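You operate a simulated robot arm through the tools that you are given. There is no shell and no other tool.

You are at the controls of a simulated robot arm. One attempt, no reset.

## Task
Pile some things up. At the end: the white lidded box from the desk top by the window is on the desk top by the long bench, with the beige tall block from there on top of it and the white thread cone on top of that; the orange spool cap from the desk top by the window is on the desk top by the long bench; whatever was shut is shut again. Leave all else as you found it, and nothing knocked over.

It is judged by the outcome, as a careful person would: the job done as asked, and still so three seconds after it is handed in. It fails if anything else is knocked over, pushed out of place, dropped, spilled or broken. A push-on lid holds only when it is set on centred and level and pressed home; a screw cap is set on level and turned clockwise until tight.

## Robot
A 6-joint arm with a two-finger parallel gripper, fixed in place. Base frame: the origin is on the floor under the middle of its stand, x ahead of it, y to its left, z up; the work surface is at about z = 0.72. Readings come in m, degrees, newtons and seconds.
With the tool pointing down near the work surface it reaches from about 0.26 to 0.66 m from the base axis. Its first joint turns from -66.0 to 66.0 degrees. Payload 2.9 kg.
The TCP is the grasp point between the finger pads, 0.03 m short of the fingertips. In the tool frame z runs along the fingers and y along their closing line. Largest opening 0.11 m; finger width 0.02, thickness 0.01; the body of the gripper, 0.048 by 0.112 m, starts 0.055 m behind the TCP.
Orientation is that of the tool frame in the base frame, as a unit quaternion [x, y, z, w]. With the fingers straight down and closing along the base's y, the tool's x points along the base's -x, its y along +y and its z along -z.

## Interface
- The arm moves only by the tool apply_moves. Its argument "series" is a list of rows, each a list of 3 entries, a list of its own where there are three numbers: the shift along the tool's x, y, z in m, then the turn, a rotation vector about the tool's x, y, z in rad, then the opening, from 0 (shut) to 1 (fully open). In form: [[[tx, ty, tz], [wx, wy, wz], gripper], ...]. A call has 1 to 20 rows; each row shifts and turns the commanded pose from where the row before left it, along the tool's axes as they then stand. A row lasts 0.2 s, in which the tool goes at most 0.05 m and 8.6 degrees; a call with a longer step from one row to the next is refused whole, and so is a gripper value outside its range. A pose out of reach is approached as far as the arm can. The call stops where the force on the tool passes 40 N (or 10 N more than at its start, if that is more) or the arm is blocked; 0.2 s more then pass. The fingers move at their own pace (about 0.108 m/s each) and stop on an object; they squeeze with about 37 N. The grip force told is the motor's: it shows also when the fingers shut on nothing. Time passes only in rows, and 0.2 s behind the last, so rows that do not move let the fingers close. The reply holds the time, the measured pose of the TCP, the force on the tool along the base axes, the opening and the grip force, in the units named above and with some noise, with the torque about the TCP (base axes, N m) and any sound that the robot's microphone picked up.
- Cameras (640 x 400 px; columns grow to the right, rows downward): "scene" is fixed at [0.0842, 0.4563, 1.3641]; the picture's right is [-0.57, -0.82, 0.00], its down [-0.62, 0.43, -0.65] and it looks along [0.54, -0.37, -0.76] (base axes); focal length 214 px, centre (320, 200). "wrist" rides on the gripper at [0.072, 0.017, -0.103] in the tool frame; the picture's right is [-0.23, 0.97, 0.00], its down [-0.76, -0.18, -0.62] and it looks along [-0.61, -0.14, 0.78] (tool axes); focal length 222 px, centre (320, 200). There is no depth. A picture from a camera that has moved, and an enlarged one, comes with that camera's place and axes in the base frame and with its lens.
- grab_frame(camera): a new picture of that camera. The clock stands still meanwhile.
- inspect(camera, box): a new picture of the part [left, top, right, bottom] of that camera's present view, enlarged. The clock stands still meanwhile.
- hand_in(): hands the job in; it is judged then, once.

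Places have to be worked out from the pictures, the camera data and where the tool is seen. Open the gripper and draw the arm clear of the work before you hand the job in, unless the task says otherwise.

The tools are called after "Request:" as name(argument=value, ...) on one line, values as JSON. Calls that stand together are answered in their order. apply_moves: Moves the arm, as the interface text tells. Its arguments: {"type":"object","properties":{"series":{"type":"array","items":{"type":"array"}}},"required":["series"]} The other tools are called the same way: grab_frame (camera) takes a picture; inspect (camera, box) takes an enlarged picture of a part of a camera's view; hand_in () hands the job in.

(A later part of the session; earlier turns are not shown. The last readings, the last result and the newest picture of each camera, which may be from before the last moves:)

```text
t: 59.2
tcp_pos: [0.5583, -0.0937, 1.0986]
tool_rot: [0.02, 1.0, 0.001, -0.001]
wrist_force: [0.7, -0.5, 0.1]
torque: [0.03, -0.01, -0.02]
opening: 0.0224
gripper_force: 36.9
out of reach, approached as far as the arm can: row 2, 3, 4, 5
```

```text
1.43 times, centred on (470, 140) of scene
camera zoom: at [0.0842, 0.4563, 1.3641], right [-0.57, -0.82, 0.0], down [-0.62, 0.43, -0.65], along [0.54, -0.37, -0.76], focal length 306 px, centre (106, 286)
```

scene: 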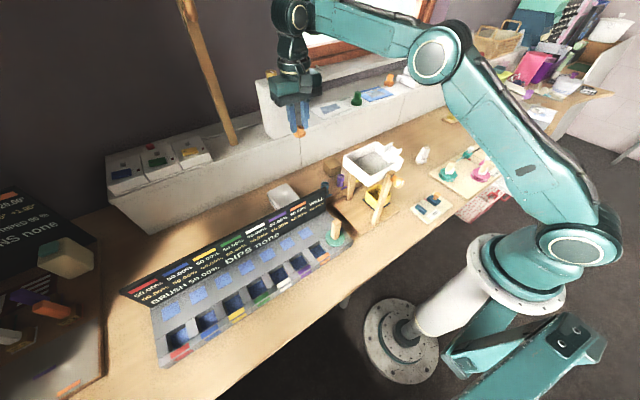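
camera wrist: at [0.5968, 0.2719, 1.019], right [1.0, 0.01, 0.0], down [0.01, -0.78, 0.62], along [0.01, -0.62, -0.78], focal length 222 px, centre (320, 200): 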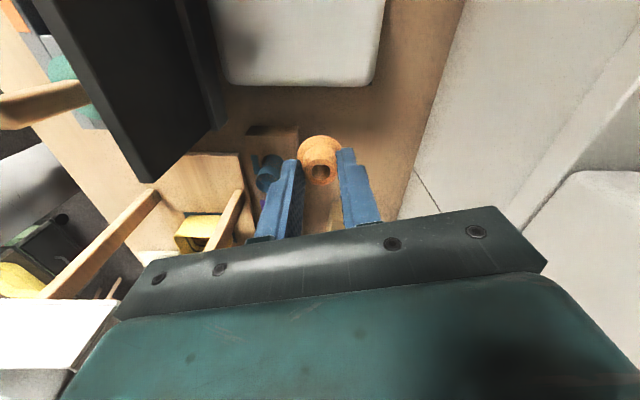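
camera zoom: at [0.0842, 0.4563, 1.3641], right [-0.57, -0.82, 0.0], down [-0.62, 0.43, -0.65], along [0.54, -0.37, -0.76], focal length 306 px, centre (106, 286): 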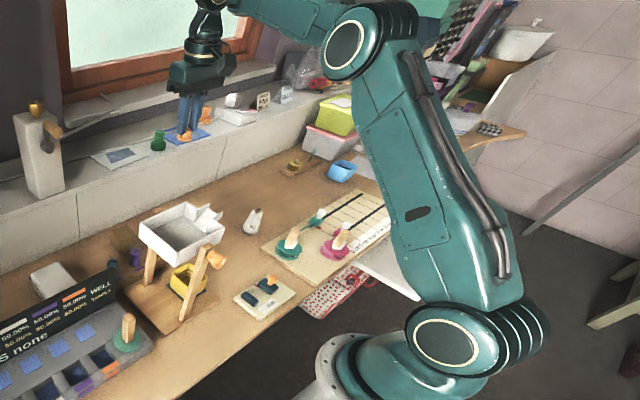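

The arm has recovered partly; the cap keeps creeping (22.4 mm now), so I'll set it down soon on the free desk nearby and re-grip it better. I draw in toward (0.45,-0.15) while lowering.

Request:
apply_moves(series=[[[0.025, -0.012, 0.015], [0, 0, 0], 0.05], [[0.028, -0.015, 0.025], [0, 0, 0], 0.05], [[0.028, -0.015, 0.03], [0, 0, 0], 0.05], [[0.027, -0.015, 0.03], [0, 0, 0], 0.05]])

Request:
inspect(camera="scene", box=[300, 0, 640, 280])

Request:
grab_frame(camera="wrist")

```text
t: 60.2
tcp_pos: [0.5541, -0.1691, 1.0724]
tool_rot: [0.021, 1.0, 0.0, -0.002]
wrist_force: [-0.3, -0.2, 0.7]
torque: [0.03, 0.01, -0.03]
opening: 0.022
gripper_force: 36.7
out of reach, approached as far as the arm can: row 1, 2, 3, 4
```

```text
1.43 times, centred on (470, 140) of scene
camera zoom: at [0.0842, 0.4563, 1.3641], right [-0.57, -0.82, 0.0], down [-0.62, 0.43, -0.65], along [0.54, -0.37, -0.76], focal length 306 px, centre (106, 286)
```

zoom: 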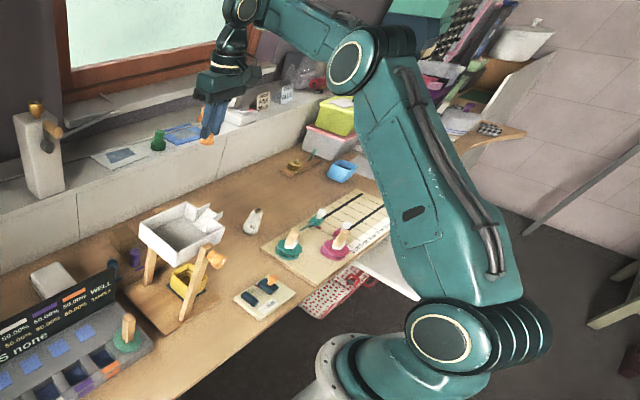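

```text
taken
camera wrist: at [0.4833, -0.1484, 1.1766], right [0.27, 0.96, 0.0], down [0.76, -0.21, 0.62], along [0.6, -0.17, -0.78], focal length 222 px, centre (320, 200)
```

wrist: 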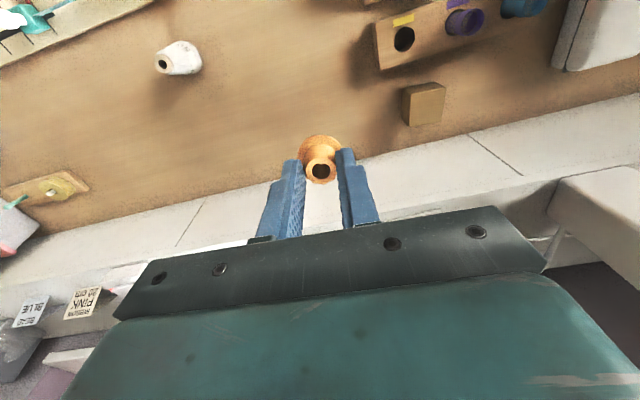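

I look closely at the wrist and elbow to understand which joint is against its stop.

Request:
inspect(camera="scene", box=[370, 0, 520, 110])

```text
3.64 times, centred on (445, 55) of scene
camera zoom: at [0.0842, 0.4563, 1.3641], right [-0.57, -0.82, 0.0], down [-0.62, 0.43, -0.65], along [0.54, -0.37, -0.76], focal length 780 px, centre (-134, 727)
```

zoom: 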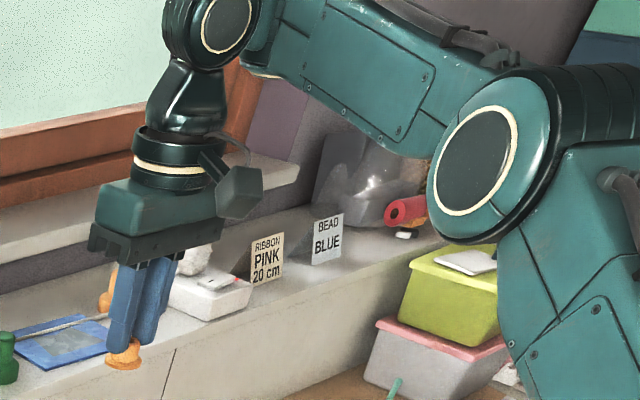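

The arm seems to be in a mirrored wrist posture with a stop near "forearm level". I test quickly whether a slight inward tilt of the tool frees it, watching which rows are refused.

Request:
apply_moves(series=[[[0, 0, 0], [0, 0.12, 0], 0.05], [[0.02, 0, 0], [0, 0, 0], 0.05], [[0.02, 0, 0], [0, 0, 0], 0.05]])

Request:
inspect(camera="scene", box=[370, 0, 520, 110])

```text
t: 61.0
tcp_pos: [0.5158, -0.1658, 1.0778]
tool_rot: [0.022, 0.998, 0.0, -0.061]
wrist_force: [-0.4, 0.5, -1.0]
torque: [0.02, -0.03, -0.01]
opening: 0.022
gripper_force: 36.6
```

```text
3.64 times, centred on (445, 55) of scene
camera zoom: at [0.0842, 0.4563, 1.3641], right [-0.57, -0.82, 0.0], down [-0.62, 0.43, -0.65], along [0.54, -0.37, -0.76], focal length 780 px, centre (-134, 727)
```

zoom: 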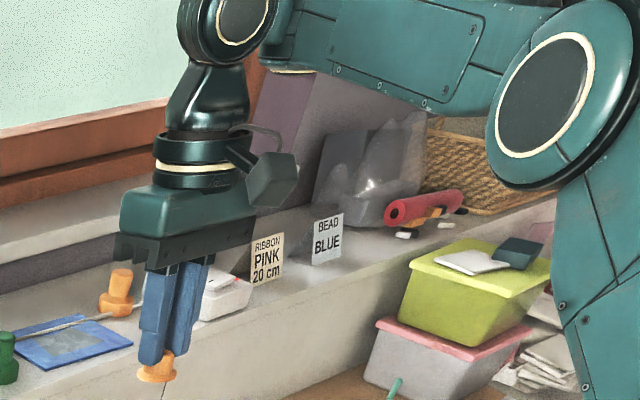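

With a 7° inward tilt the inward motion is free again. I move in further to a short reach with this tilt, then straighten the tool there to see whether the posture resets.

Request:
apply_moves(series=[[[0.03, 0, 0], [0, 0, 0], 0.05], [[0.03, 0, 0], [0, 0, 0], 0.05], [[0.03, 0, 0], [0, 0, 0], 0.05], [[0, 0, 0], [0, -0.06, 0], 0.05], [[0, 0, 0], [0, -0.06, 0], 0.05]])

Request:
grab_frame(camera="scene")

```text
t: 62.2
tcp_pos: [0.4866, -0.1833, 1.1495]
tool_rot: [0.02, 1.0, 0.001, -0.002]
wrist_force: [-0.5, -0.4, 0.2]
torque: [0.02, -0.02, 0.01]
opening: 0.0226
gripper_force: 37.3
out of reach, approached as far as the arm can: row 1, 2, 3, 4, 5
```

```text
taken
```

scene: 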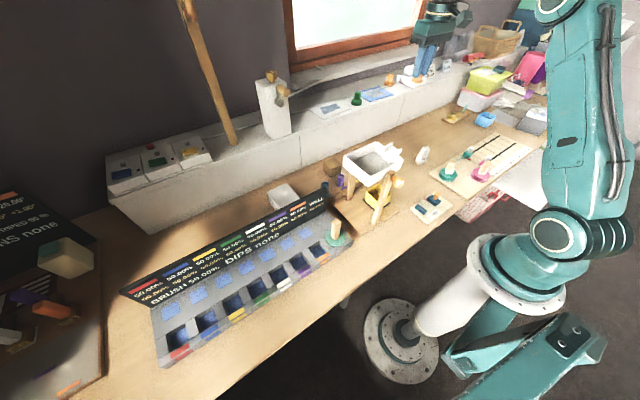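

Now it makes sense: it behaves like a wrist whose two mirrored postures meet only when the forearm is level with the arm stretched; my +90° turn out there pushed it into the mirrored one. To undo it I go back to that stretched posture at (0.62,-0.166,1.05) and turn the tool the opposite way.

Request:
apply_moves(series=[[[-0.033, 0.004, 0.02], [0, 0, 0], 0.05], [[-0.033, 0.004, 0.025], [0, 0, 0], 0.05], [[-0.033, 0.004, 0.025], [0, 0, 0], 0.05], [[-0.034, 0.005, 0.03], [0, 0, 0], 0.05], [[0, 0, 0], [0, 0, 0.143], 0.05], [[0, 0, 0], [0, 0, 0.143], 0.05], [[0, 0, 0], [0, 0, 0.143], 0.05], [[0, 0, 0], [0, 0, 0.143], 0.05], [[0, 0, 0], [0, 0, 0.143], 0.05], [[0, 0, 0], [0, 0, 0.143], 0.05], [[0, 0, 0], [0, 0, 0.143], 0.05], [[0, 0, 0], [0, 0, 0.143], 0.05], [[0, 0, 0], [0, 0, 0.143], 0.05]])

Request:
inspect(camera="scene", box=[340, 0, 540, 130])

```text
t: 65.0
tcp_pos: [0.6178, -0.1707, 1.0491]
tool_rot: [0.618, 0.786, -0.001, -0.001]
wrist_force: [0.0, -0.2, 0.1]
torque: [0.01, -0.02, 0.0]
opening: 0.0227
gripper_force: 36.5
```

```text
3.08 times, centred on (440, 65) of scene
camera zoom: at [0.0842, 0.4563, 1.3641], right [-0.57, -0.82, 0.0], down [-0.62, 0.43, -0.65], along [0.54, -0.37, -0.76], focal length 660 px, centre (-49, 615)
```

zoom: 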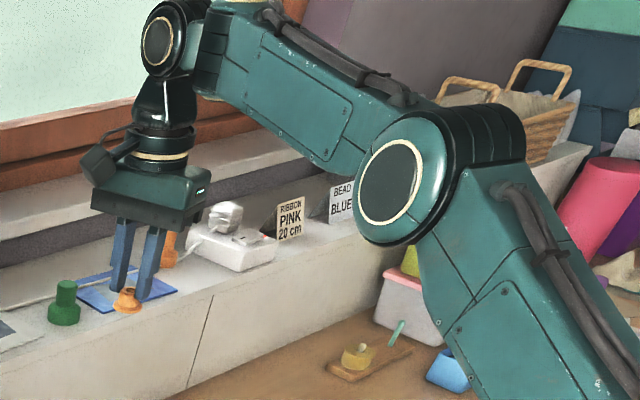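

No refusals, and the wrist now looks as it did originally (circle on the left). I test by moving inward and slightly down.

Request:
apply_moves(series=[[[0.0149, -0.0272, 0.01], [0, 0, 0], 0.05], [[0.0149, -0.0272, 0.015], [0, 0, 0], 0.05], [[0.0149, -0.0272, 0.015], [0, 0, 0], 0.05], [[0.0149, -0.0272, 0.01], [0, 0, 0], 0.05]])

Request:
inspect(camera="wrist", box=[220, 60, 420, 220])

```text
t: 66.0
tcp_pos: [0.5754, -0.1604, 1.0374]
tool_rot: [0.617, 0.787, -0.001, -0.002]
wrist_force: [-0.2, -0.3, 0.2]
torque: [-0.01, -0.01, 0.0]
opening: 0.0224
gripper_force: 37.2
out of reach, approached as far as the arm can: row 2, 3, 4
```

```text
2.50 times, centred on (320, 140) of wrist
camera zoom: at [0.5755, -0.0849, 1.141], right [1.0, 0.01, 0.0], down [0.01, -0.78, 0.62], along [0.0, -0.62, -0.78], focal length 555 px, centre (320, 350)
```

zoom: 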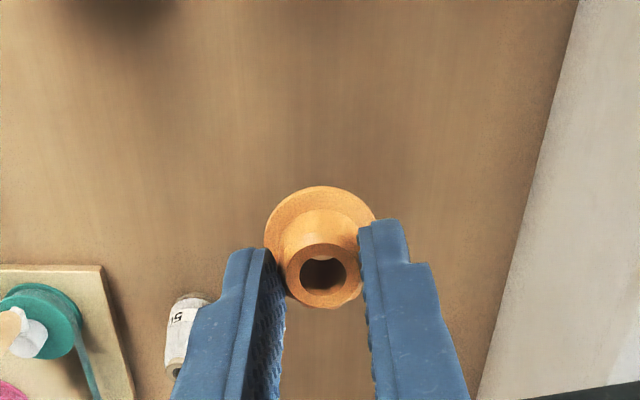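

Still limited inward. I look at the wrist again in this state.

Request:
inspect(camera="scene", box=[360, 0, 520, 110])

```text
3.64 times, centred on (440, 55) of scene
camera zoom: at [0.0842, 0.4563, 1.3641], right [-0.57, -0.82, 0.0], down [-0.62, 0.43, -0.65], along [0.54, -0.37, -0.76], focal length 780 px, centre (-116, 727)
```

zoom: 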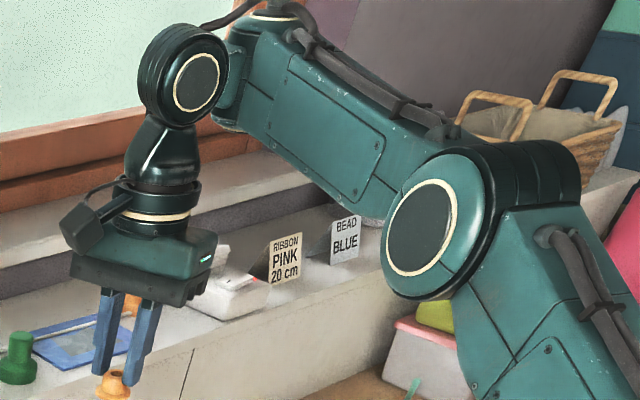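

Still the mirrored posture: I hadn't gone quite to the meeting point. I first turn back the other way here (harmless), then I'll go right to the stretched limit and turn while descending.

Request:
apply_moves(series=[[[0, 0, 0], [0, 0, -0.143], 0.05], [[0, 0, 0], [0, 0, -0.143], 0.05], [[0, 0, 0], [0, 0, -0.143], 0.05], [[0, 0, 0], [0, 0, -0.143], 0.05], [[0, 0, 0], [0, 0, -0.143], 0.05], [[0, 0, 0], [0, 0, -0.143], 0.05], [[0, 0, 0], [0, 0, -0.143], 0.05], [[0, 0, 0], [0, 0, -0.143], 0.05], [[0, 0, 0], [0, 0, -0.143], 0.05]])

```text
t: 68.0
tcp_pos: [0.5766, -0.1617, 1.0368]
tool_rot: [0.02, 1.0, 0.0, -0.002]
wrist_force: [0.1, -0.2, -0.5]
torque: [0.0, -0.03, -0.01]
opening: 0.0221
gripper_force: 37.0
```

Now out to the stretched limit, then turning the other way and descending while turning.

Request:
apply_moves(series=[[[-0.0325, -0.009, -0.015], [0, 0, 0], 0.05], [[-0.0325, -0.009, -0.015], [0, 0, 0], 0.05], [[0, 0, 0], [0, 0, 0.143], 0.05], [[0, 0, 0], [0, 0, 0.143], 0.05], [[0, 0, 0], [0, 0, 0.143], 0.05], [[0, 0, 0], [0, 0, 0.143], 0.05], [[0, 0, 0.01], [0, 0, 0.143], 0.05], [[0, 0, 0.015], [0, 0, 0.143], 0.05], [[0, 0, 0.02], [0, 0, 0.143], 0.05], [[0, 0, 0.02], [0, 0, 0.143], 0.05], [[0, 0, 0.02], [0, 0, 0.143], 0.05]])

Request:
inspect(camera="scene", box=[340, 0, 540, 130])

```text
t: 70.4
tcp_pos: [0.623, -0.1845, 0.9766]
tool_rot: [0.617, 0.787, -0.001, -0.001]
wrist_force: [-0.1, -0.7, 0.3]
torque: [-0.03, 0.01, 0.0]
opening: 0.0216
gripper_force: 36.2
out of reach, approached as far as the arm can: row 2
```

```text
3.08 times, centred on (440, 65) of scene
camera zoom: at [0.0842, 0.4563, 1.3641], right [-0.57, -0.82, 0.0], down [-0.62, 0.43, -0.65], along [0.54, -0.37, -0.76], focal length 660 px, centre (-49, 615)
```

zoom: 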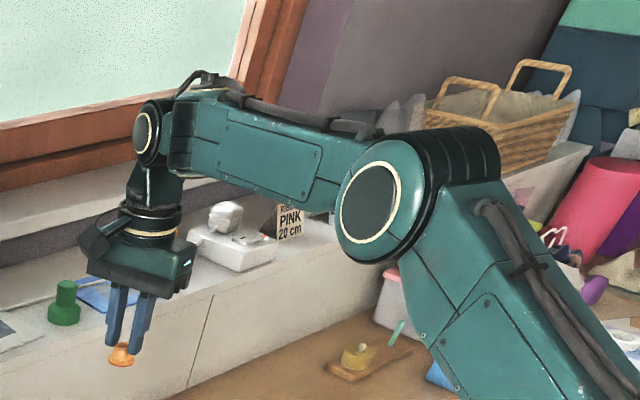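

Only the deliberate overreach row was refused, and the wrist looks like its original posture again. I test inward and down.

Request:
apply_moves(series=[[[0.0158, -0.027, 0.02], [0, 0, 0], 0.05], [[0.0158, -0.027, 0.02], [0, 0, 0], 0.05], [[0, 0, 0.03], [0, 0, 0], 0.05]])

Request:
inspect(camera="scene", box=[340, 40, 540, 170])

Request:
grab_frame(camera="wrist")

```text
t: 71.2
tcp_pos: [0.5599, -0.1674, 0.906]
tool_rot: [0.617, 0.787, -0.001, -0.001]
wrist_force: [-0.1, 1.0, 0.1]
torque: [0.02, -0.05, 0.0]
opening: 0.0218
gripper_force: 37.3
```

```text
3.08 times, centred on (440, 105) of scene
camera zoom: at [0.0842, 0.4563, 1.3641], right [-0.57, -0.82, 0.0], down [-0.62, 0.43, -0.65], along [0.54, -0.37, -0.76], focal length 660 px, centre (-49, 492)
```

zoom: 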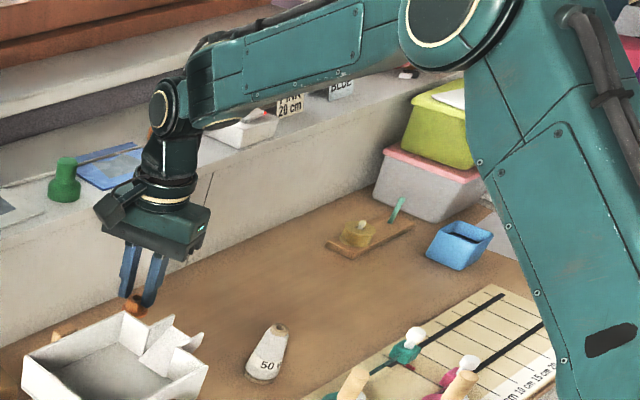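

```text
taken
camera wrist: at [0.561, -0.0926, 1.0089], right [1.0, 0.01, 0.0], down [0.01, -0.78, 0.62], along [0.01, -0.62, -0.78], focal length 222 px, centre (320, 200)
```

wrist: 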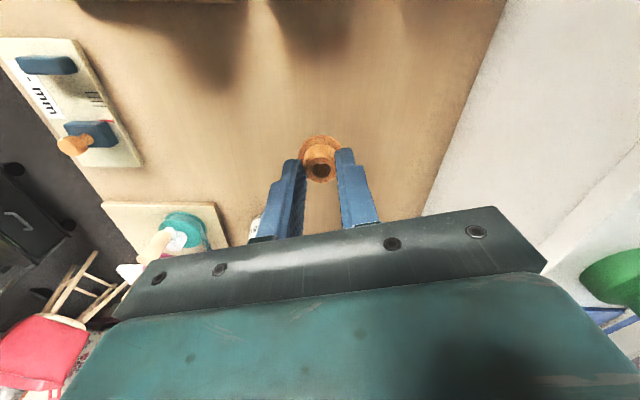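

The arm is free again, forearm sloping down as it should. Lesson: no turning at full stretch. I set the cap down right here on free desk to re-grip it, lowering first to about z=0.79.

Request:
apply_moves(series=[[[0, 0, 0.03], [0, 0, 0], 0.05], [[0, 0, 0.03], [0, 0, 0], 0.05], [[0, 0, 0.03], [0, 0, 0], 0.05], [[0, 0, 0.02], [0, 0, 0], 0.05], [[0, 0, 0.008], [0, 0, 0], 0.05]])

Request:
inspect(camera="wrist", box=[240, 80, 400, 220])

Request:
inspect(camera="scene", box=[360, 90, 460, 170])

```text
t: 72.4
tcp_pos: [0.5645, -0.1666, 0.7891]
tool_rot: [0.617, 0.787, -0.001, -0.001]
wrist_force: [-0.9, -0.3, 0.5]
torque: [0.0, 0.0, -0.03]
opening: 0.0218
gripper_force: 37.0
```

```text
2.86 times, centred on (320, 150) of wrist
camera zoom: at [0.5649, -0.0917, 0.8926], right [1.0, 0.01, 0.0], down [0.01, -0.78, 0.62], along [0.01, -0.62, -0.78], focal length 635 px, centre (320, 343)
```

zoom: 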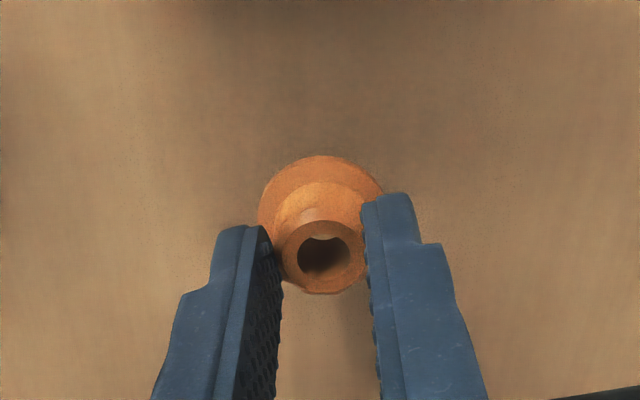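

```text
5.00 times, centred on (410, 130) of scene
camera zoom: at [0.0842, 0.4563, 1.3641], right [-0.57, -0.82, 0.0], down [-0.62, 0.43, -0.65], along [0.54, -0.37, -0.76], focal length 1072 px, centre (-130, 550)
```

zoom: 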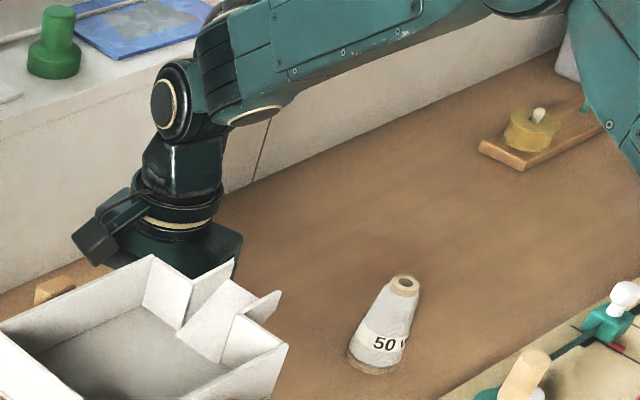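

The cap hangs level. I lower in small steps until it touches.

Request:
apply_moves(series=[[[0, 0, 0.006], [0, 0, 0], 0.05], [[0, 0, 0.006], [0, 0, 0], 0.05], [[0, 0, 0.003], [0, 0, 0], 0.05]])

Request:
apply_moves(series=[[[0, 0, 0.002], [0, 0, 0], 0.05], [[0, 0, 0.001], [0, 0, 0], 0.05]])

```text
t: 73.2
tcp_pos: [0.5641, -0.1691, 0.7744]
tool_rot: [0.617, 0.787, 0.0, 0.0]
wrist_force: [0.4, 0.6, -0.2]
torque: [-0.01, 0.02, 0.01]
opening: 0.0216
gripper_force: 37.5
```

```text
t: 73.8
tcp_pos: [0.5633, -0.1686, 0.7709]
tool_rot: [0.617, 0.787, 0.0, -0.001]
wrist_force: [-0.2, -0.5, -0.3]
torque: [0.01, 0.02, 0.0]
opening: 0.0213
gripper_force: 36.8
```

No contact yet at z=0.771; I continue in small steps.

Request:
apply_moves(series=[[[0, 0, 0.002], [0, 0, 0], 0.05], [[0, 0, 0.001], [0, 0, 0], 0.05]])

Request:
inspect(camera="wrist", box=[260, 100, 380, 200])

```text
t: 74.4
tcp_pos: [0.5626, -0.1679, 0.7678]
tool_rot: [0.617, 0.787, -0.001, 0.0]
wrist_force: [0.3, -0.7, -0.1]
torque: [0.01, 0.0, 0.0]
opening: 0.0214
gripper_force: 36.7
```

```text
4.00 times, centred on (320, 150) of wrist
camera zoom: at [0.5625, -0.0919, 0.8717], right [1.0, 0.01, 0.0], down [0.01, -0.78, 0.62], along [0.01, -0.62, -0.78], focal length 888 px, centre (320, 400)
```

zoom: 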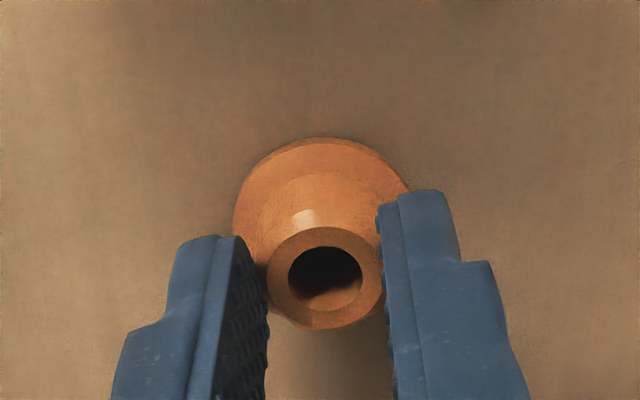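

It looks very close to the desk now. Two more millimetres.

Request:
apply_moves(series=[[[0, 0, 0.001], [0, 0, 0], 0.05], [[0, 0, 0.001], [0, 0, 0], 0.05], [[0, 0, 0], [0, 0, 0], 0.05]])

Request:
apply_moves(series=[[[0, 0, 0.001], [0, 0, 0], 0.05], [[0, 0, 0.001], [0, 0, 0], 0.05], [[0, 0, 0], [0, 0, 0], 0.05]])

```text
t: 75.2
tcp_pos: [0.5632, -0.1689, 0.7675]
tool_rot: [0.616, 0.787, -0.002, 0.0]
wrist_force: [-8.7, 4.6, 22.5]
torque: [0.14, 0.25, -0.05]
opening: 0.0211
gripper_force: 37.0
```

```text
t: 76.0
tcp_pos: [0.563, -0.1679, 0.7681]
tool_rot: [0.616, 0.788, 0.0, 0.001]
wrist_force: [-12.3, 6.5, 35.9]
torque: [0.13, 0.43, -0.06]
opening: 0.021
gripper_force: 36.7
```

Contact made (firm). I ease up 3 mm of command to relax the pressure, then open.

Request:
apply_moves(series=[[[0, 0, -0.002], [0, 0, 0], 0.05], [[0, 0, -0.001], [0, 0, 0], 0.05]])

Request:
apply_moves(series=[[[0, 0, 0], [0, 0, 0], 0.3], [[0, 0, 0], [0, 0, 0], 0.5], [[0, 0, 0], [0, 0, 0], 0.55]])

Request:
inspect(camera="wrist", box=[220, 80, 420, 220])

```text
t: 76.6
tcp_pos: [0.5629, -0.1684, 0.7681]
tool_rot: [0.618, 0.786, -0.001, 0.002]
wrist_force: [2.9, -3.5, 8.8]
torque: [-0.17, -0.19, 0.0]
opening: 0.021
gripper_force: 36.8
```

```text
t: 77.4
tcp_pos: [0.5625, -0.1676, 0.7675]
tool_rot: [0.617, 0.787, -0.001, 0.0]
wrist_force: [-0.8, 0.5, 0.9]
torque: [0.03, 0.05, 0.03]
opening: 0.0606
gripper_force: 0.0
```

```text
2.86 times, centred on (320, 150) of wrist
camera zoom: at [0.5625, -0.0915, 0.871], right [1.0, 0.01, 0.0], down [0.01, -0.78, 0.62], along [0.01, -0.62, -0.78], focal length 635 px, centre (320, 343)
```

zoom: 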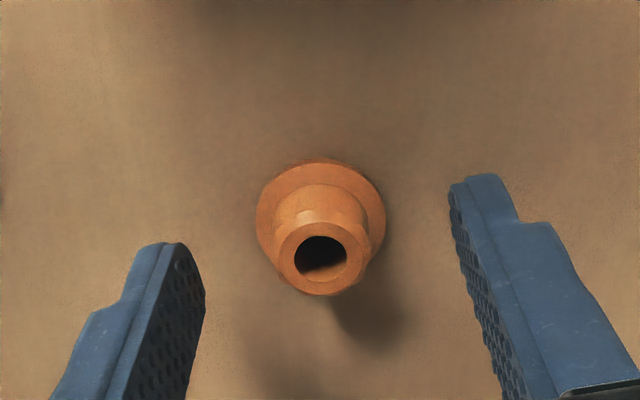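

The cap stands upright and free at about (0.5625,-0.168). I lift clear, turn the gripper back to yaw 0 at this safe short reach, and check alignment.

Request:
apply_moves(series=[[[0, 0, -0.02], [0, 0, 0], 0.6], [[0, 0, -0.03], [0, 0, 0], 0.6], [[0, 0, 0], [0, 0, -0.14], 0.6], [[0, 0, 0], [0, 0, -0.14], 0.6], [[0, 0, 0], [0, 0, -0.14], 0.6], [[0, 0, 0], [0, 0, -0.14], 0.6], [[0, 0, 0], [0, 0, -0.14], 0.6], [[0, 0, 0], [0, 0, -0.14], 0.6], [[0, 0, 0], [0, 0, -0.14], 0.6], [[0, 0, 0], [0, 0, -0.14], 0.6], [[0, 0, 0], [0, 0, -0.14], 0.6], [[0, 0, 0], [0, 0, -0.07], 0.6]])

Request:
inspect(camera="wrist", box=[220, 60, 420, 220])

```text
t: 80.0
tcp_pos: [0.564, -0.167, 0.8159]
tool_rot: [-0.002, 1.0, 0.0, -0.001]
wrist_force: [0.4, 0.5, 0.3]
torque: [-0.02, -0.01, 0.04]
opening: 0.0658
gripper_force: 0.0
```

```text
2.50 times, centred on (320, 140) of wrist
camera zoom: at [0.492, -0.1495, 0.9203], right [0.22, 0.97, 0.0], down [0.76, -0.17, 0.62], along [0.61, -0.14, -0.78], focal length 555 px, centre (320, 350)
```

zoom: 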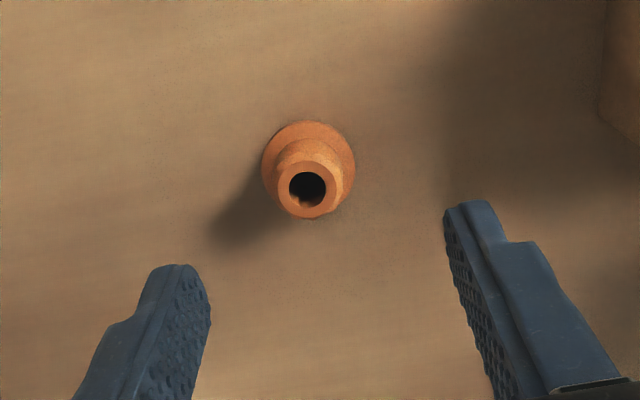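

The cap is at about (0.562,-0.170). I trim the position, descend and grip lower on the neck.

Request:
apply_moves(series=[[[0.002, -0.002, 0.02], [0, 0, 0], 0.6], [[0, 0, 0.02], [0, 0, 0], 0.6], [[0, 0, 0.014], [0, 0, 0], 0.6], [[0, 0, 0.006], [0, 0, 0], 0.6], [[0, 0, 0], [0, 0, 0], 0.6]])

Request:
inspect(camera="wrist", box=[220, 80, 420, 220])

```text
t: 81.2
tcp_pos: [0.5619, -0.1686, 0.7553]
tool_rot: [0.0, 1.0, -0.001, 0.0]
wrist_force: [-0.2, -0.6, 0.0]
torque: [0.0, -0.03, 0.03]
opening: 0.066
gripper_force: 0.1
```

```text
2.86 times, centred on (320, 150) of wrist
camera zoom: at [0.4898, -0.151, 0.8592], right [0.23, 0.97, 0.0], down [0.76, -0.18, 0.62], along [0.61, -0.14, -0.78], focal length 635 px, centre (320, 343)
```

zoom: 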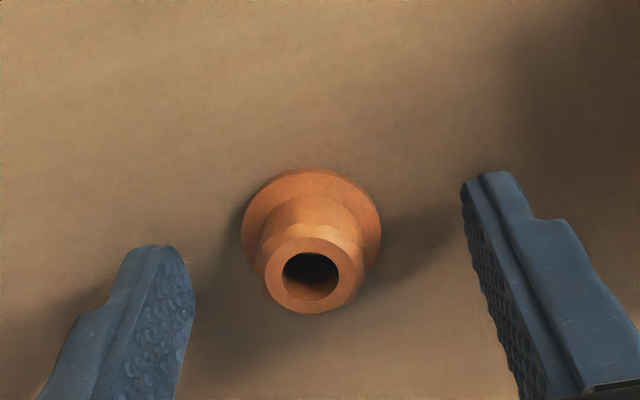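

The cap is about 4 mm off centre towards -y; I shift and then close.

Request:
apply_moves(series=[[[0, -0.0045, 0], [0, 0, 0], 0.6], [[0, 0, 0], [0, 0, 0], 0.4], [[0, 0, 0], [0, 0, 0], 0.2], [[0, 0, 0], [0, 0, 0], 0.1], [[0, 0, 0], [0, 0, 0], 0.1]])

Request:
inspect(camera="wrist", box=[260, 100, 380, 200])

```text
t: 82.4
tcp_pos: [0.563, -0.1732, 0.7565]
tool_rot: [0.0, 1.0, 0.0, -0.001]
wrist_force: [-0.2, 0.3, -0.3]
torque: [-0.02, 0.03, -0.02]
opening: 0.0277
gripper_force: 36.5
```

```text
4.00 times, centred on (320, 150) of wrist
camera zoom: at [0.4908, -0.1553, 0.8599], right [0.23, 0.97, 0.0], down [0.76, -0.18, 0.62], along [0.61, -0.14, -0.78], focal length 888 px, centre (320, 400)
```

zoom: 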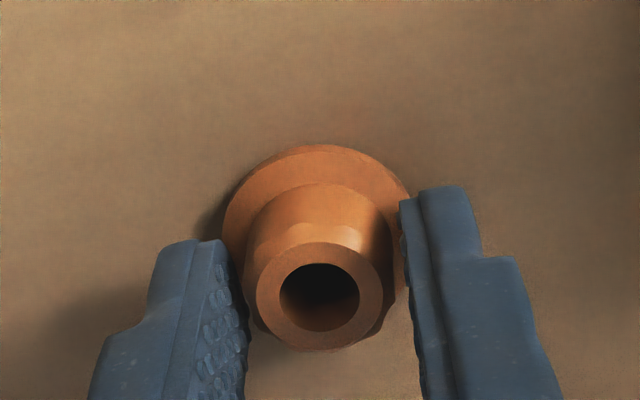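

Gripped at 27.7 mm low on the neck. I lift and carry it across at moderate height (no overreach), to above (0.60,0.185).

Request:
apply_moves(series=[[[0, 0, -0.02], [0, 0, 0], 0.05], [[0, 0, -0.045], [0, 0, 0], 0.05], [[0, 0, -0.045], [0, 0, 0], 0.05], [[0, 0, -0.045], [0, 0, 0], 0.05], [[0, 0, -0.04], [0, 0, 0], 0.05], [[-0.002, 0.03, 0], [0, 0, 0], 0.05], [[-0.004, 0.045, 0], [0, 0, 0], 0.05], [[-0.004, 0.045, 0], [0, 0, 0], 0.05], [[-0.005, 0.045, 0], [0, 0, 0], 0.05], [[-0.005, 0.045, 0], [0, 0, 0], 0.05], [[-0.005, 0.045, 0], [0, 0, 0], 0.05], [[-0.005, 0.045, 0], [0, 0, 0], 0.05], [[-0.004, 0.04, 0], [0, 0, 0], 0.05], [[-0.003, 0.018, 0], [0, 0, 0], 0.05]])

Request:
inspect(camera="wrist", box=[160, 0, 480, 220])

Request:
inspect(camera="scene", box=[230, 40, 450, 220])

```text
t: 85.4
tcp_pos: [0.5989, 0.1856, 0.9494]
tool_rot: [0.0, 1.0, -0.001, -0.001]
wrist_force: [-0.5, 0.3, 0.1]
torque: [-0.01, -0.01, -0.02]
opening: 0.0275
gripper_force: 36.9
```

```text
1.82 times, centred on (320, 110) of wrist
camera zoom: at [0.5272, 0.2033, 1.0544], right [0.23, 0.97, 0.0], down [0.76, -0.18, 0.62], along [0.6, -0.14, -0.78], focal length 404 px, centre (320, 364)
```

zoom: 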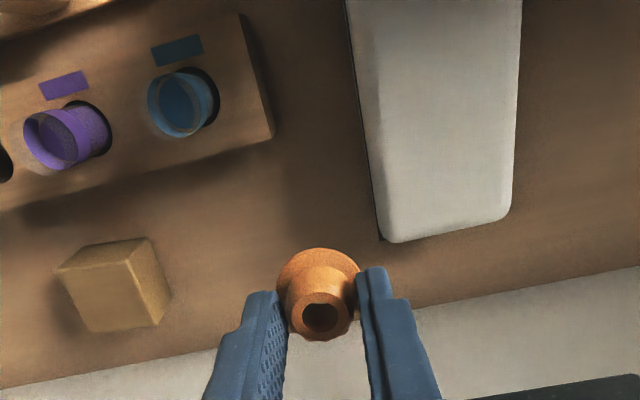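

```text
2.22 times, centred on (340, 130) of scene
camera zoom: at [0.0842, 0.4563, 1.3641], right [-0.57, -0.82, 0.0], down [-0.62, 0.43, -0.65], along [0.54, -0.37, -0.76], focal length 477 px, centre (276, 356)
```

zoom: 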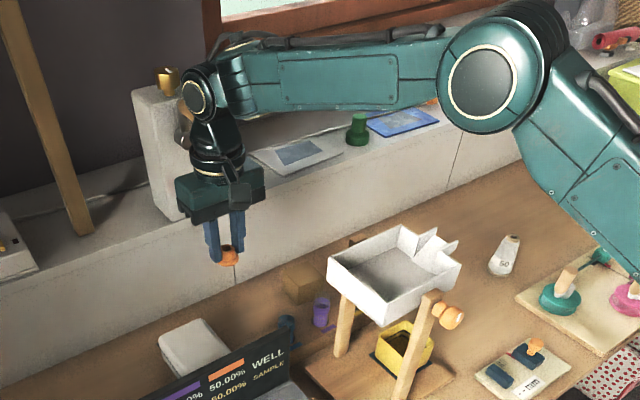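

Posture normal, and the landing spot between rack end and box is clear. I descend to about z=0.775.

Request:
apply_moves(series=[[[0, 0, 0.03], [0, 0, 0], 0.05], [[0, 0, 0.04], [0, 0, 0], 0.05], [[0, 0, 0.04], [0, 0, 0], 0.05], [[0, 0, 0.035], [0, 0, 0], 0.05], [[0, 0, 0.02], [0, 0, 0], 0.05], [[0, 0, 0.01], [0, 0, 0], 0.05]])

Request:
grab_frame(camera="wrist")

Request:
inspect(camera="scene", box=[230, 90, 400, 220])

```text
t: 86.8
tcp_pos: [0.5976, 0.1866, 0.7758]
tool_rot: [0.0, 1.0, 0.0, -0.001]
wrist_force: [0.2, -0.1, -0.7]
torque: [-0.03, 0.0, -0.04]
opening: 0.0273
gripper_force: 36.5
```

```text
taken
camera wrist: at [0.5251, 0.2041, 0.8795], right [0.23, 0.97, 0.0], down [0.76, -0.18, 0.62], along [0.61, -0.14, -0.78], focal length 222 px, centre (320, 200)
```

wrist: 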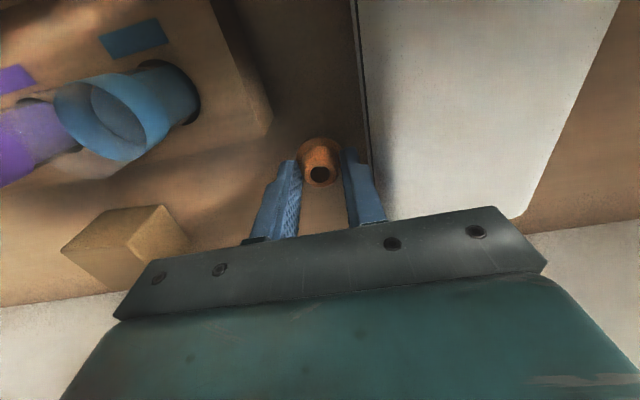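

```text
3.08 times, centred on (315, 155) of scene
camera zoom: at [0.0842, 0.4563, 1.3641], right [-0.57, -0.82, 0.0], down [-0.62, 0.43, -0.65], along [0.54, -0.37, -0.76], focal length 660 px, centre (335, 338)
```

zoom: 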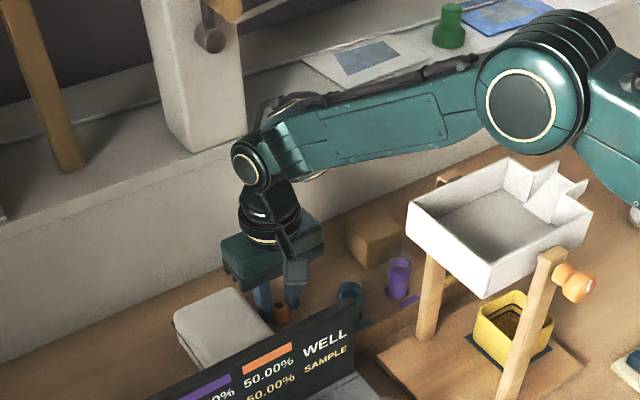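

The right finger is fairly near the box edge, so I shift 6 mm away from it and lower to just above contact.

Request:
apply_moves(series=[[[0, -0.006, 0], [0, 0, 0], 0.05], [[0, 0, 0.008], [0, 0, 0], 0.05], [[0, 0, 0.006], [0, 0, 0], 0.05], [[0, 0, 0], [0, 0, 0], 0.05]])

Request:
apply_moves(series=[[[0, 0, 0.001], [0, 0, 0], 0.05], [[0, 0, 0.001], [0, 0, 0], 0.05], [[0, 0, 0], [0, 0, 0], 0.05]])

```text
t: 87.8
tcp_pos: [0.5975, 0.1789, 0.763]
tool_rot: [0.0, 1.0, 0.0, -0.001]
wrist_force: [0.0, 0.4, -0.2]
torque: [0.01, -0.02, 0.01]
opening: 0.0271
gripper_force: 36.8
```

```text
t: 88.6
tcp_pos: [0.5985, 0.1773, 0.7613]
tool_rot: [0.0, 1.0, 0.0, -0.001]
wrist_force: [-0.4, -0.7, -0.4]
torque: [-0.02, 0.01, 0.01]
opening: 0.0273
gripper_force: 37.1
```

No contact yet; I continue a millimetre at a time.

Request:
apply_moves(series=[[[0, 0, 0.001], [0, 0, 0], 0.05], [[0, 0, 0.001], [0, 0, 0], 0.05], [[0, 0, 0], [0, 0, 0], 0.05]])

Request:
apply_moves(series=[[[0, 0, 0.001], [0, 0, 0], 0.05], [[0, 0, 0], [0, 0, 0], 0.05]])

```text
t: 89.4
tcp_pos: [0.5972, 0.1784, 0.7592]
tool_rot: [0.0, 1.0, 0.001, -0.001]
wrist_force: [1.0, -1.1, -0.2]
torque: [-0.02, -0.02, 0.01]
opening: 0.0271
gripper_force: 36.7
```

```text
t: 90.0
tcp_pos: [0.5974, 0.1794, 0.7571]
tool_rot: [0.0, 1.0, 0.0, 0.0]
wrist_force: [-1.5, -1.3, 3.7]
torque: [-0.11, 0.07, 0.0]
opening: 0.0272
gripper_force: 37.0
```

The cap just touches the desk (3.7 N). I open gently to about 48 mm.

Request:
apply_moves(series=[[[0, 0, 0], [0, 0, 0], 0.3], [[0, 0, 0], [0, 0, 0], 0.42], [[0, 0, 0], [0, 0, 0], 0.42]])

Request:
grab_frame(camera="wrist")

```text
t: 90.8
tcp_pos: [0.5989, 0.1782, 0.7569]
tool_rot: [0.001, 1.0, 0.001, -0.001]
wrist_force: [0.4, 0.7, -0.2]
torque: [-0.03, 0.02, 0.01]
opening: 0.0459
gripper_force: 0.1
```

```text
taken
camera wrist: at [0.526, 0.1965, 0.8607], right [0.23, 0.97, 0.0], down [0.76, -0.18, 0.62], along [0.61, -0.14, -0.78], focal length 222 px, centre (320, 200)
```

wrist: 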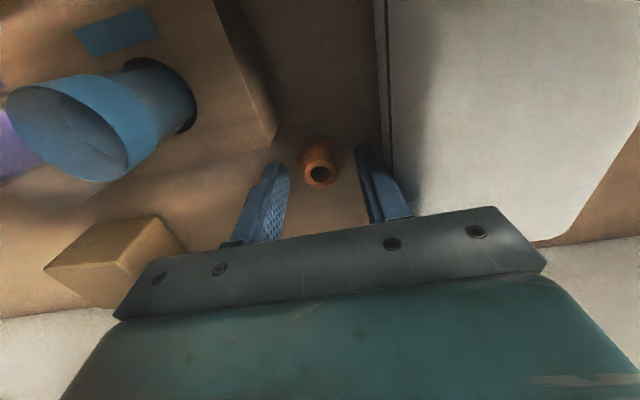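

The cap is standing on the desk. I rise straight up with the fingers kept at this opening.

Request:
apply_moves(series=[[[0, 0, -0.01], [0, 0, 0], 0.42], [[0, 0, -0.02], [0, 0, 0], 0.42], [[0, 0, -0.03], [0, 0, 0], 0.42], [[0, 0, -0.04], [0, 0, 0], 0.42], [[0, 0, -0.04], [0, 0, 0], 0.6]])

Request:
inspect(camera="wrist", box=[160, 0, 480, 220])

Request:
inspect(camera="scene", box=[250, 130, 380, 230])

```text
t: 92.0
tcp_pos: [0.5999, 0.179, 0.8967]
tool_rot: [0.0, 1.0, -0.001, -0.001]
wrist_force: [-0.7, 0.0, 0.2]
torque: [-0.02, -0.04, -0.01]
opening: 0.0658
gripper_force: 0.0
```

```text
1.82 times, centred on (320, 110) of wrist
camera zoom: at [0.5273, 0.197, 1.0009], right [0.23, 0.97, 0.0], down [0.76, -0.18, 0.62], along [0.6, -0.14, -0.78], focal length 404 px, centre (320, 364)
```

zoom: 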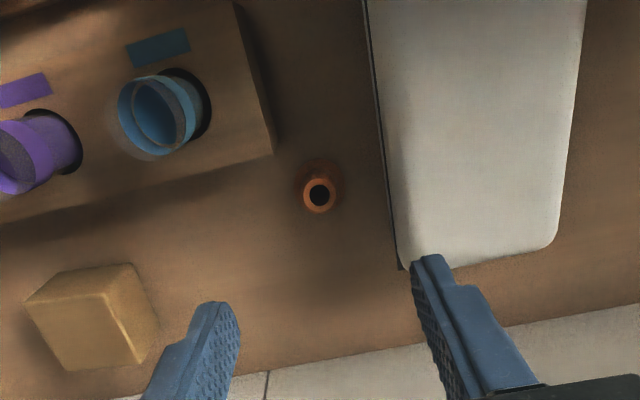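

```text
4.00 times, centred on (315, 180) of scene
camera zoom: at [0.0842, 0.4563, 1.3641], right [-0.57, -0.82, 0.0], down [-0.62, 0.43, -0.65], along [0.54, -0.37, -0.76], focal length 858 px, centre (340, 280)
```

zoom: 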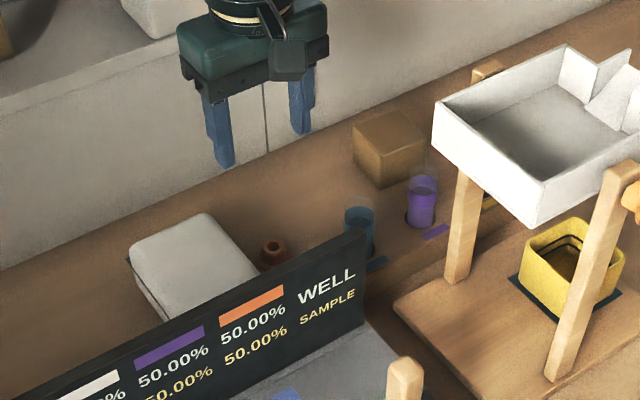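

The cap stands beside the box, all well. Next the block: I move at z=0.90 to behind it, yawing 4° to match it, fingers opened to about 8 cm.

Request:
apply_moves(series=[[[-0.004, -0.03, 0], [0, 0, 0], 0.6], [[-0.006, -0.045, 0], [0, 0, 0], 0.75], [[-0.006, -0.045, 0], [0, 0, 0], 0.75], [[-0.006, -0.04, 0], [0, 0, 0], 0.75], [[-0.006, -0.016, 0], [0, 0, 0.073], 0.75]])

Request:
grab_frame(camera="wrist")

Request:
inspect(camera="scene", box=[260, 40, 480, 220])

```text
t: 93.2
tcp_pos: [0.6265, 0.0002, 0.8968]
tool_rot: [0.036, 0.999, 0.0, -0.002]
wrist_force: [0.4, -0.5, -0.1]
torque: [0.06, 0.02, -0.02]
opening: 0.0825
gripper_force: 0.1
```

```text
taken
camera wrist: at [0.5559, 0.023, 1.001], right [0.3, 0.95, 0.0], down [0.75, -0.23, 0.62], along [0.59, -0.19, -0.78], focal length 222 px, centre (320, 200)
```

wrist: 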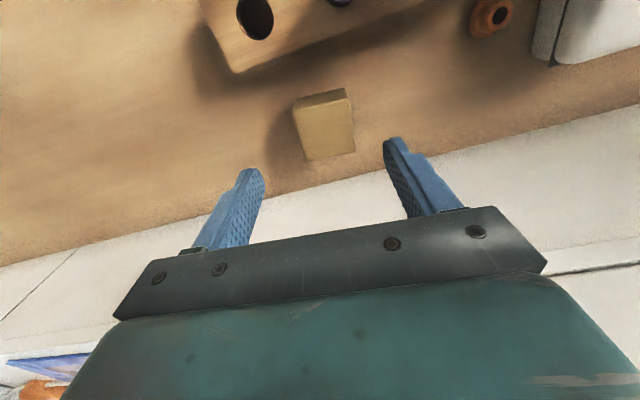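

```text
2.22 times, centred on (370, 130) of scene
camera zoom: at [0.0842, 0.4563, 1.3641], right [-0.57, -0.82, 0.0], down [-0.62, 0.43, -0.65], along [0.54, -0.37, -0.76], focal length 477 px, centre (209, 356)
```

zoom: 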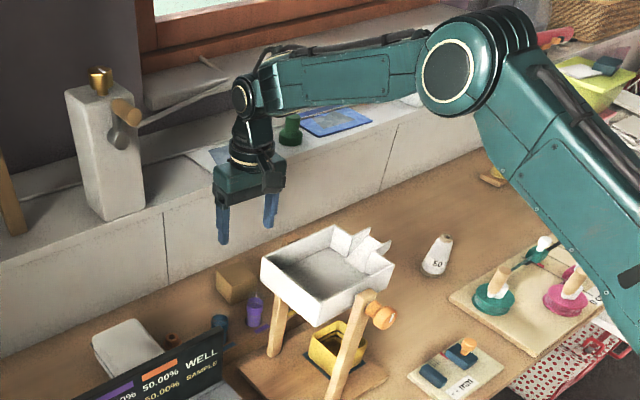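

Let me zoom on the block to fix its pose precisely.

Request:
inspect(camera="wrist", box=[270, 70, 390, 180])

```text
3.64 times, centred on (330, 125) of wrist
camera zoom: at [0.5559, 0.023, 1.001], right [0.3, 0.95, 0.0], down [0.75, -0.23, 0.62], along [0.59, -0.19, -0.78], focal length 808 px, centre (284, 473)
```

zoom: 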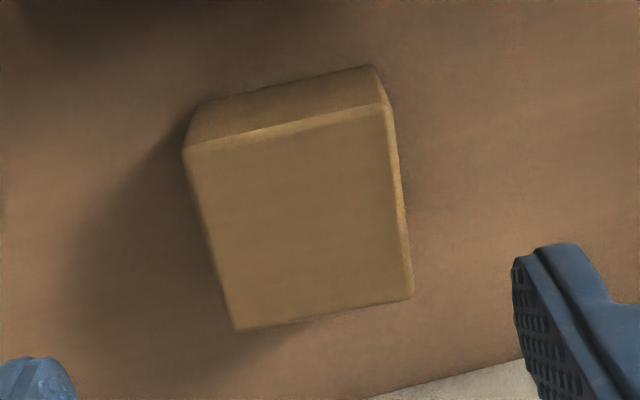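

Block centre is (0.647,0.002), yaw about -5°. I move over it and go down to just above it.

Request:
apply_moves(series=[[[-0.0203, 0.0035, 0.01], [0, 0, 0.015], 0.8], [[0, 0, 0.03], [0, 0, 0], 0.8], [[0, 0, 0.03], [0, 0, 0], 0.8], [[0, 0, 0.02], [0, 0, 0], 0.8]])

Request:
grab_frame(camera="wrist")

Request:
inspect(camera="scene", box=[300, 60, 480, 220])

```text
t: 94.2
tcp_pos: [0.6477, 0.0038, 0.8087]
tool_rot: [0.044, 0.999, -0.002, 0.0]
wrist_force: [-0.5, 0.5, -0.3]
torque: [0.0, 0.0, -0.02]
opening: 0.0881
gripper_force: 0.0
```

```text
taken
camera wrist: at [0.5772, 0.0291, 0.9111], right [0.31, 0.95, 0.0], down [0.74, -0.24, 0.62], along [0.59, -0.19, -0.78], focal length 222 px, centre (320, 200)
```

wrist: 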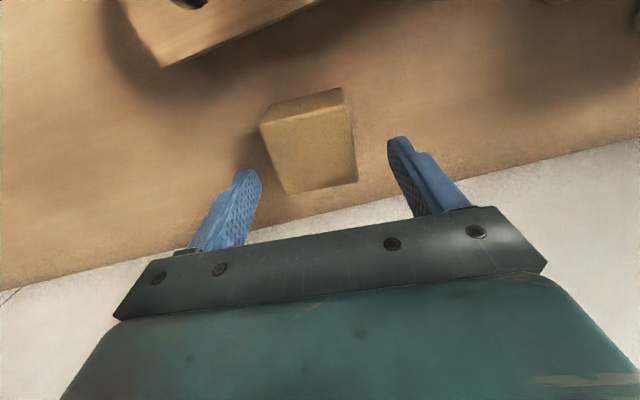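

```text
2.50 times, centred on (390, 140) of scene
camera zoom: at [0.0842, 0.4563, 1.3641], right [-0.57, -0.82, 0.0], down [-0.62, 0.43, -0.65], along [0.54, -0.37, -0.76], focal length 536 px, centre (145, 350)
```

zoom: 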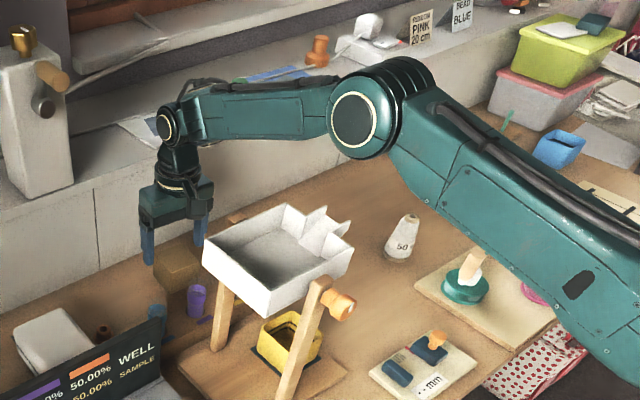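

The fingers straddle the block, arm well clear of the tray. Down to z=0.756.

Request:
apply_moves(series=[[[0, -0.0015, 0.02], [0, 0, 0], 0.8], [[0, 0, 0.02], [0, 0, 0], 0.8], [[0, 0, 0.012], [0, 0, 0], 0.8], [[0, 0, 0], [0, 0, 0], 0.8]])

Request:
grab_frame(camera="wrist")

Request:
inspect(camera="scene", box=[300, 60, 480, 220])

```text
t: 95.2
tcp_pos: [0.6462, 0.0027, 0.756]
tool_rot: [0.043, 0.999, -0.001, -0.001]
wrist_force: [0.6, 0.4, -0.3]
torque: [0.02, 0.01, 0.03]
opening: 0.088
gripper_force: 0.1
```

```text
taken
camera wrist: at [0.5773, 0.0274, 0.859], right [0.31, 0.95, 0.0], down [0.74, -0.24, 0.62], along [0.59, -0.19, -0.78], focal length 222 px, centre (320, 200)
```

wrist: 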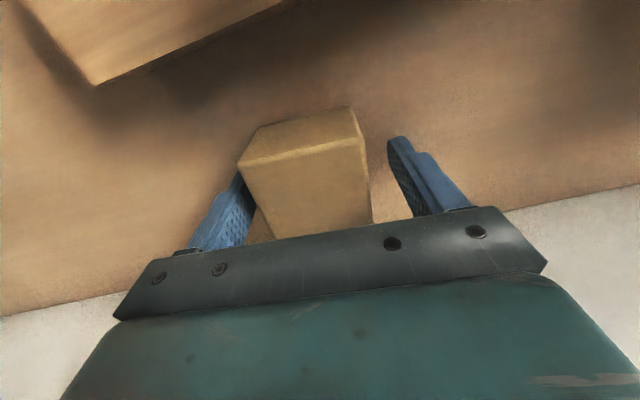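

```text
2.50 times, centred on (390, 140) of scene
camera zoom: at [0.0842, 0.4563, 1.3641], right [-0.57, -0.82, 0.0], down [-0.62, 0.43, -0.65], along [0.54, -0.37, -0.76], focal length 536 px, centre (145, 350)
```

zoom: 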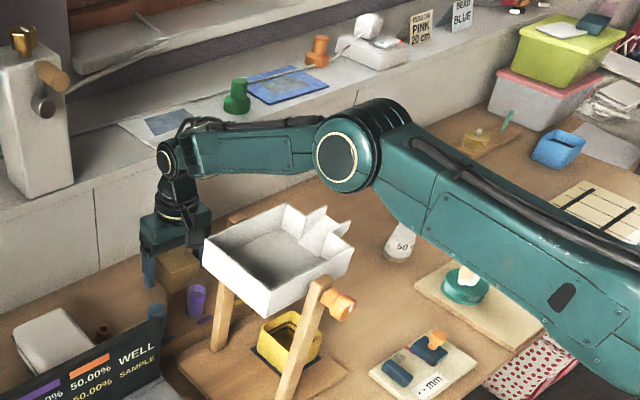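

Well placed. I close on the block.

Request:
apply_moves(series=[[[0, 0, 0], [0, 0, 0], 0.6], [[0, 0, 0], [0, 0, 0], 0.4], [[0, 0, 0], [0, 0, 0], 0.3], [[0, 0, 0], [0, 0, 0], 0.3]])

Request:
grab_frame(camera="wrist")

```text
t: 96.2
tcp_pos: [0.6464, 0.003, 0.7572]
tool_rot: [0.044, 0.999, -0.002, -0.001]
wrist_force: [1.0, 0.9, 0.5]
torque: [0.0, -0.01, 0.02]
opening: 0.0595
gripper_force: 36.9
```

```text
taken
camera wrist: at [0.5772, 0.0275, 0.8591], right [0.31, 0.95, 0.0], down [0.74, -0.24, 0.62], along [0.59, -0.19, -0.78], focal length 222 px, centre (320, 200)
```

wrist: 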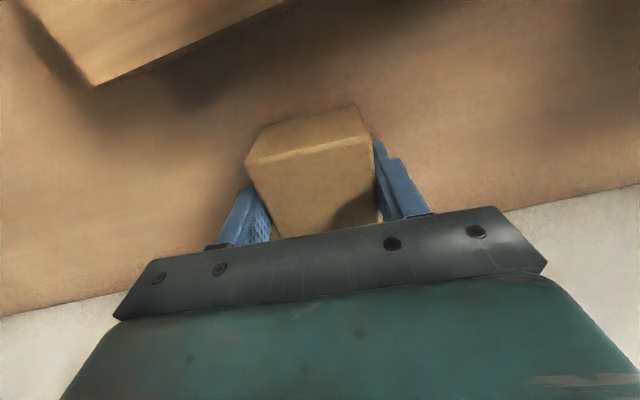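

Gripped (59.5 mm). I lift it straight up and check.

Request:
apply_moves(series=[[[0, 0, -0.008], [0, 0, 0], 0.3], [[0, 0, -0.02], [0, 0, 0], 0.3], [[0, 0, -0.03], [0, 0, 0], 0.3], [[0, 0, -0.04], [0, 0, 0], 0.3], [[0, 0, -0.035], [0, 0, 0], 0.3], [[0, 0, -0.02], [0, 0, 0], 0.3]])

Request:
grab_frame(camera="wrist")

Request:
inspect(camera="scene", box=[300, 60, 480, 220])

```text
t: 97.6
tcp_pos: [0.6463, 0.0045, 0.9087]
tool_rot: [0.043, 0.999, -0.001, -0.001]
wrist_force: [-0.1, -0.3, -1.6]
torque: [0.02, 0.01, -0.02]
opening: 0.0596
gripper_force: 36.9
```

```text
taken
camera wrist: at [0.5769, 0.0287, 1.0114], right [0.31, 0.95, 0.0], down [0.74, -0.24, 0.62], along [0.59, -0.19, -0.78], focal length 222 px, centre (320, 200)
```

wrist: 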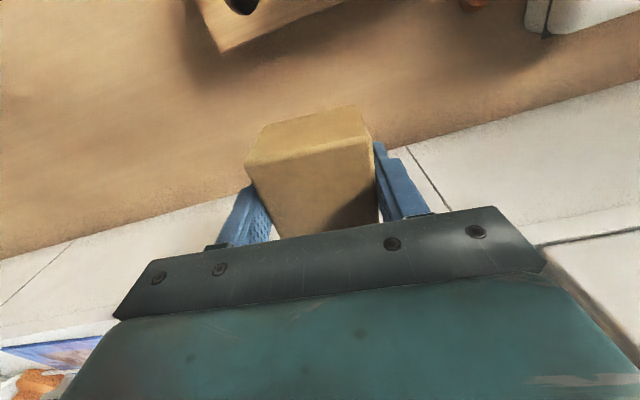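

```text
2.50 times, centred on (390, 140) of scene
camera zoom: at [0.0842, 0.4563, 1.3641], right [-0.57, -0.82, 0.0], down [-0.62, 0.43, -0.65], along [0.54, -0.37, -0.76], focal length 536 px, centre (145, 350)
```

zoom: 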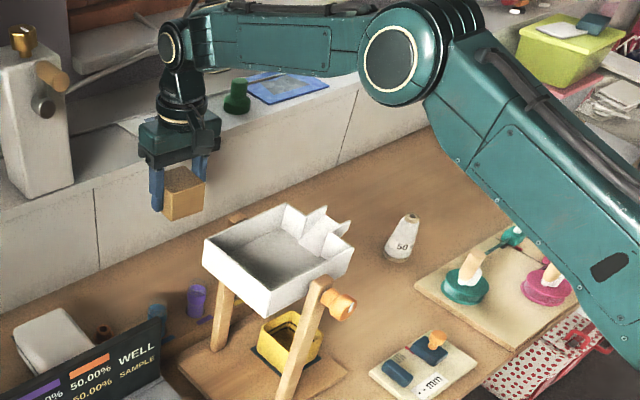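

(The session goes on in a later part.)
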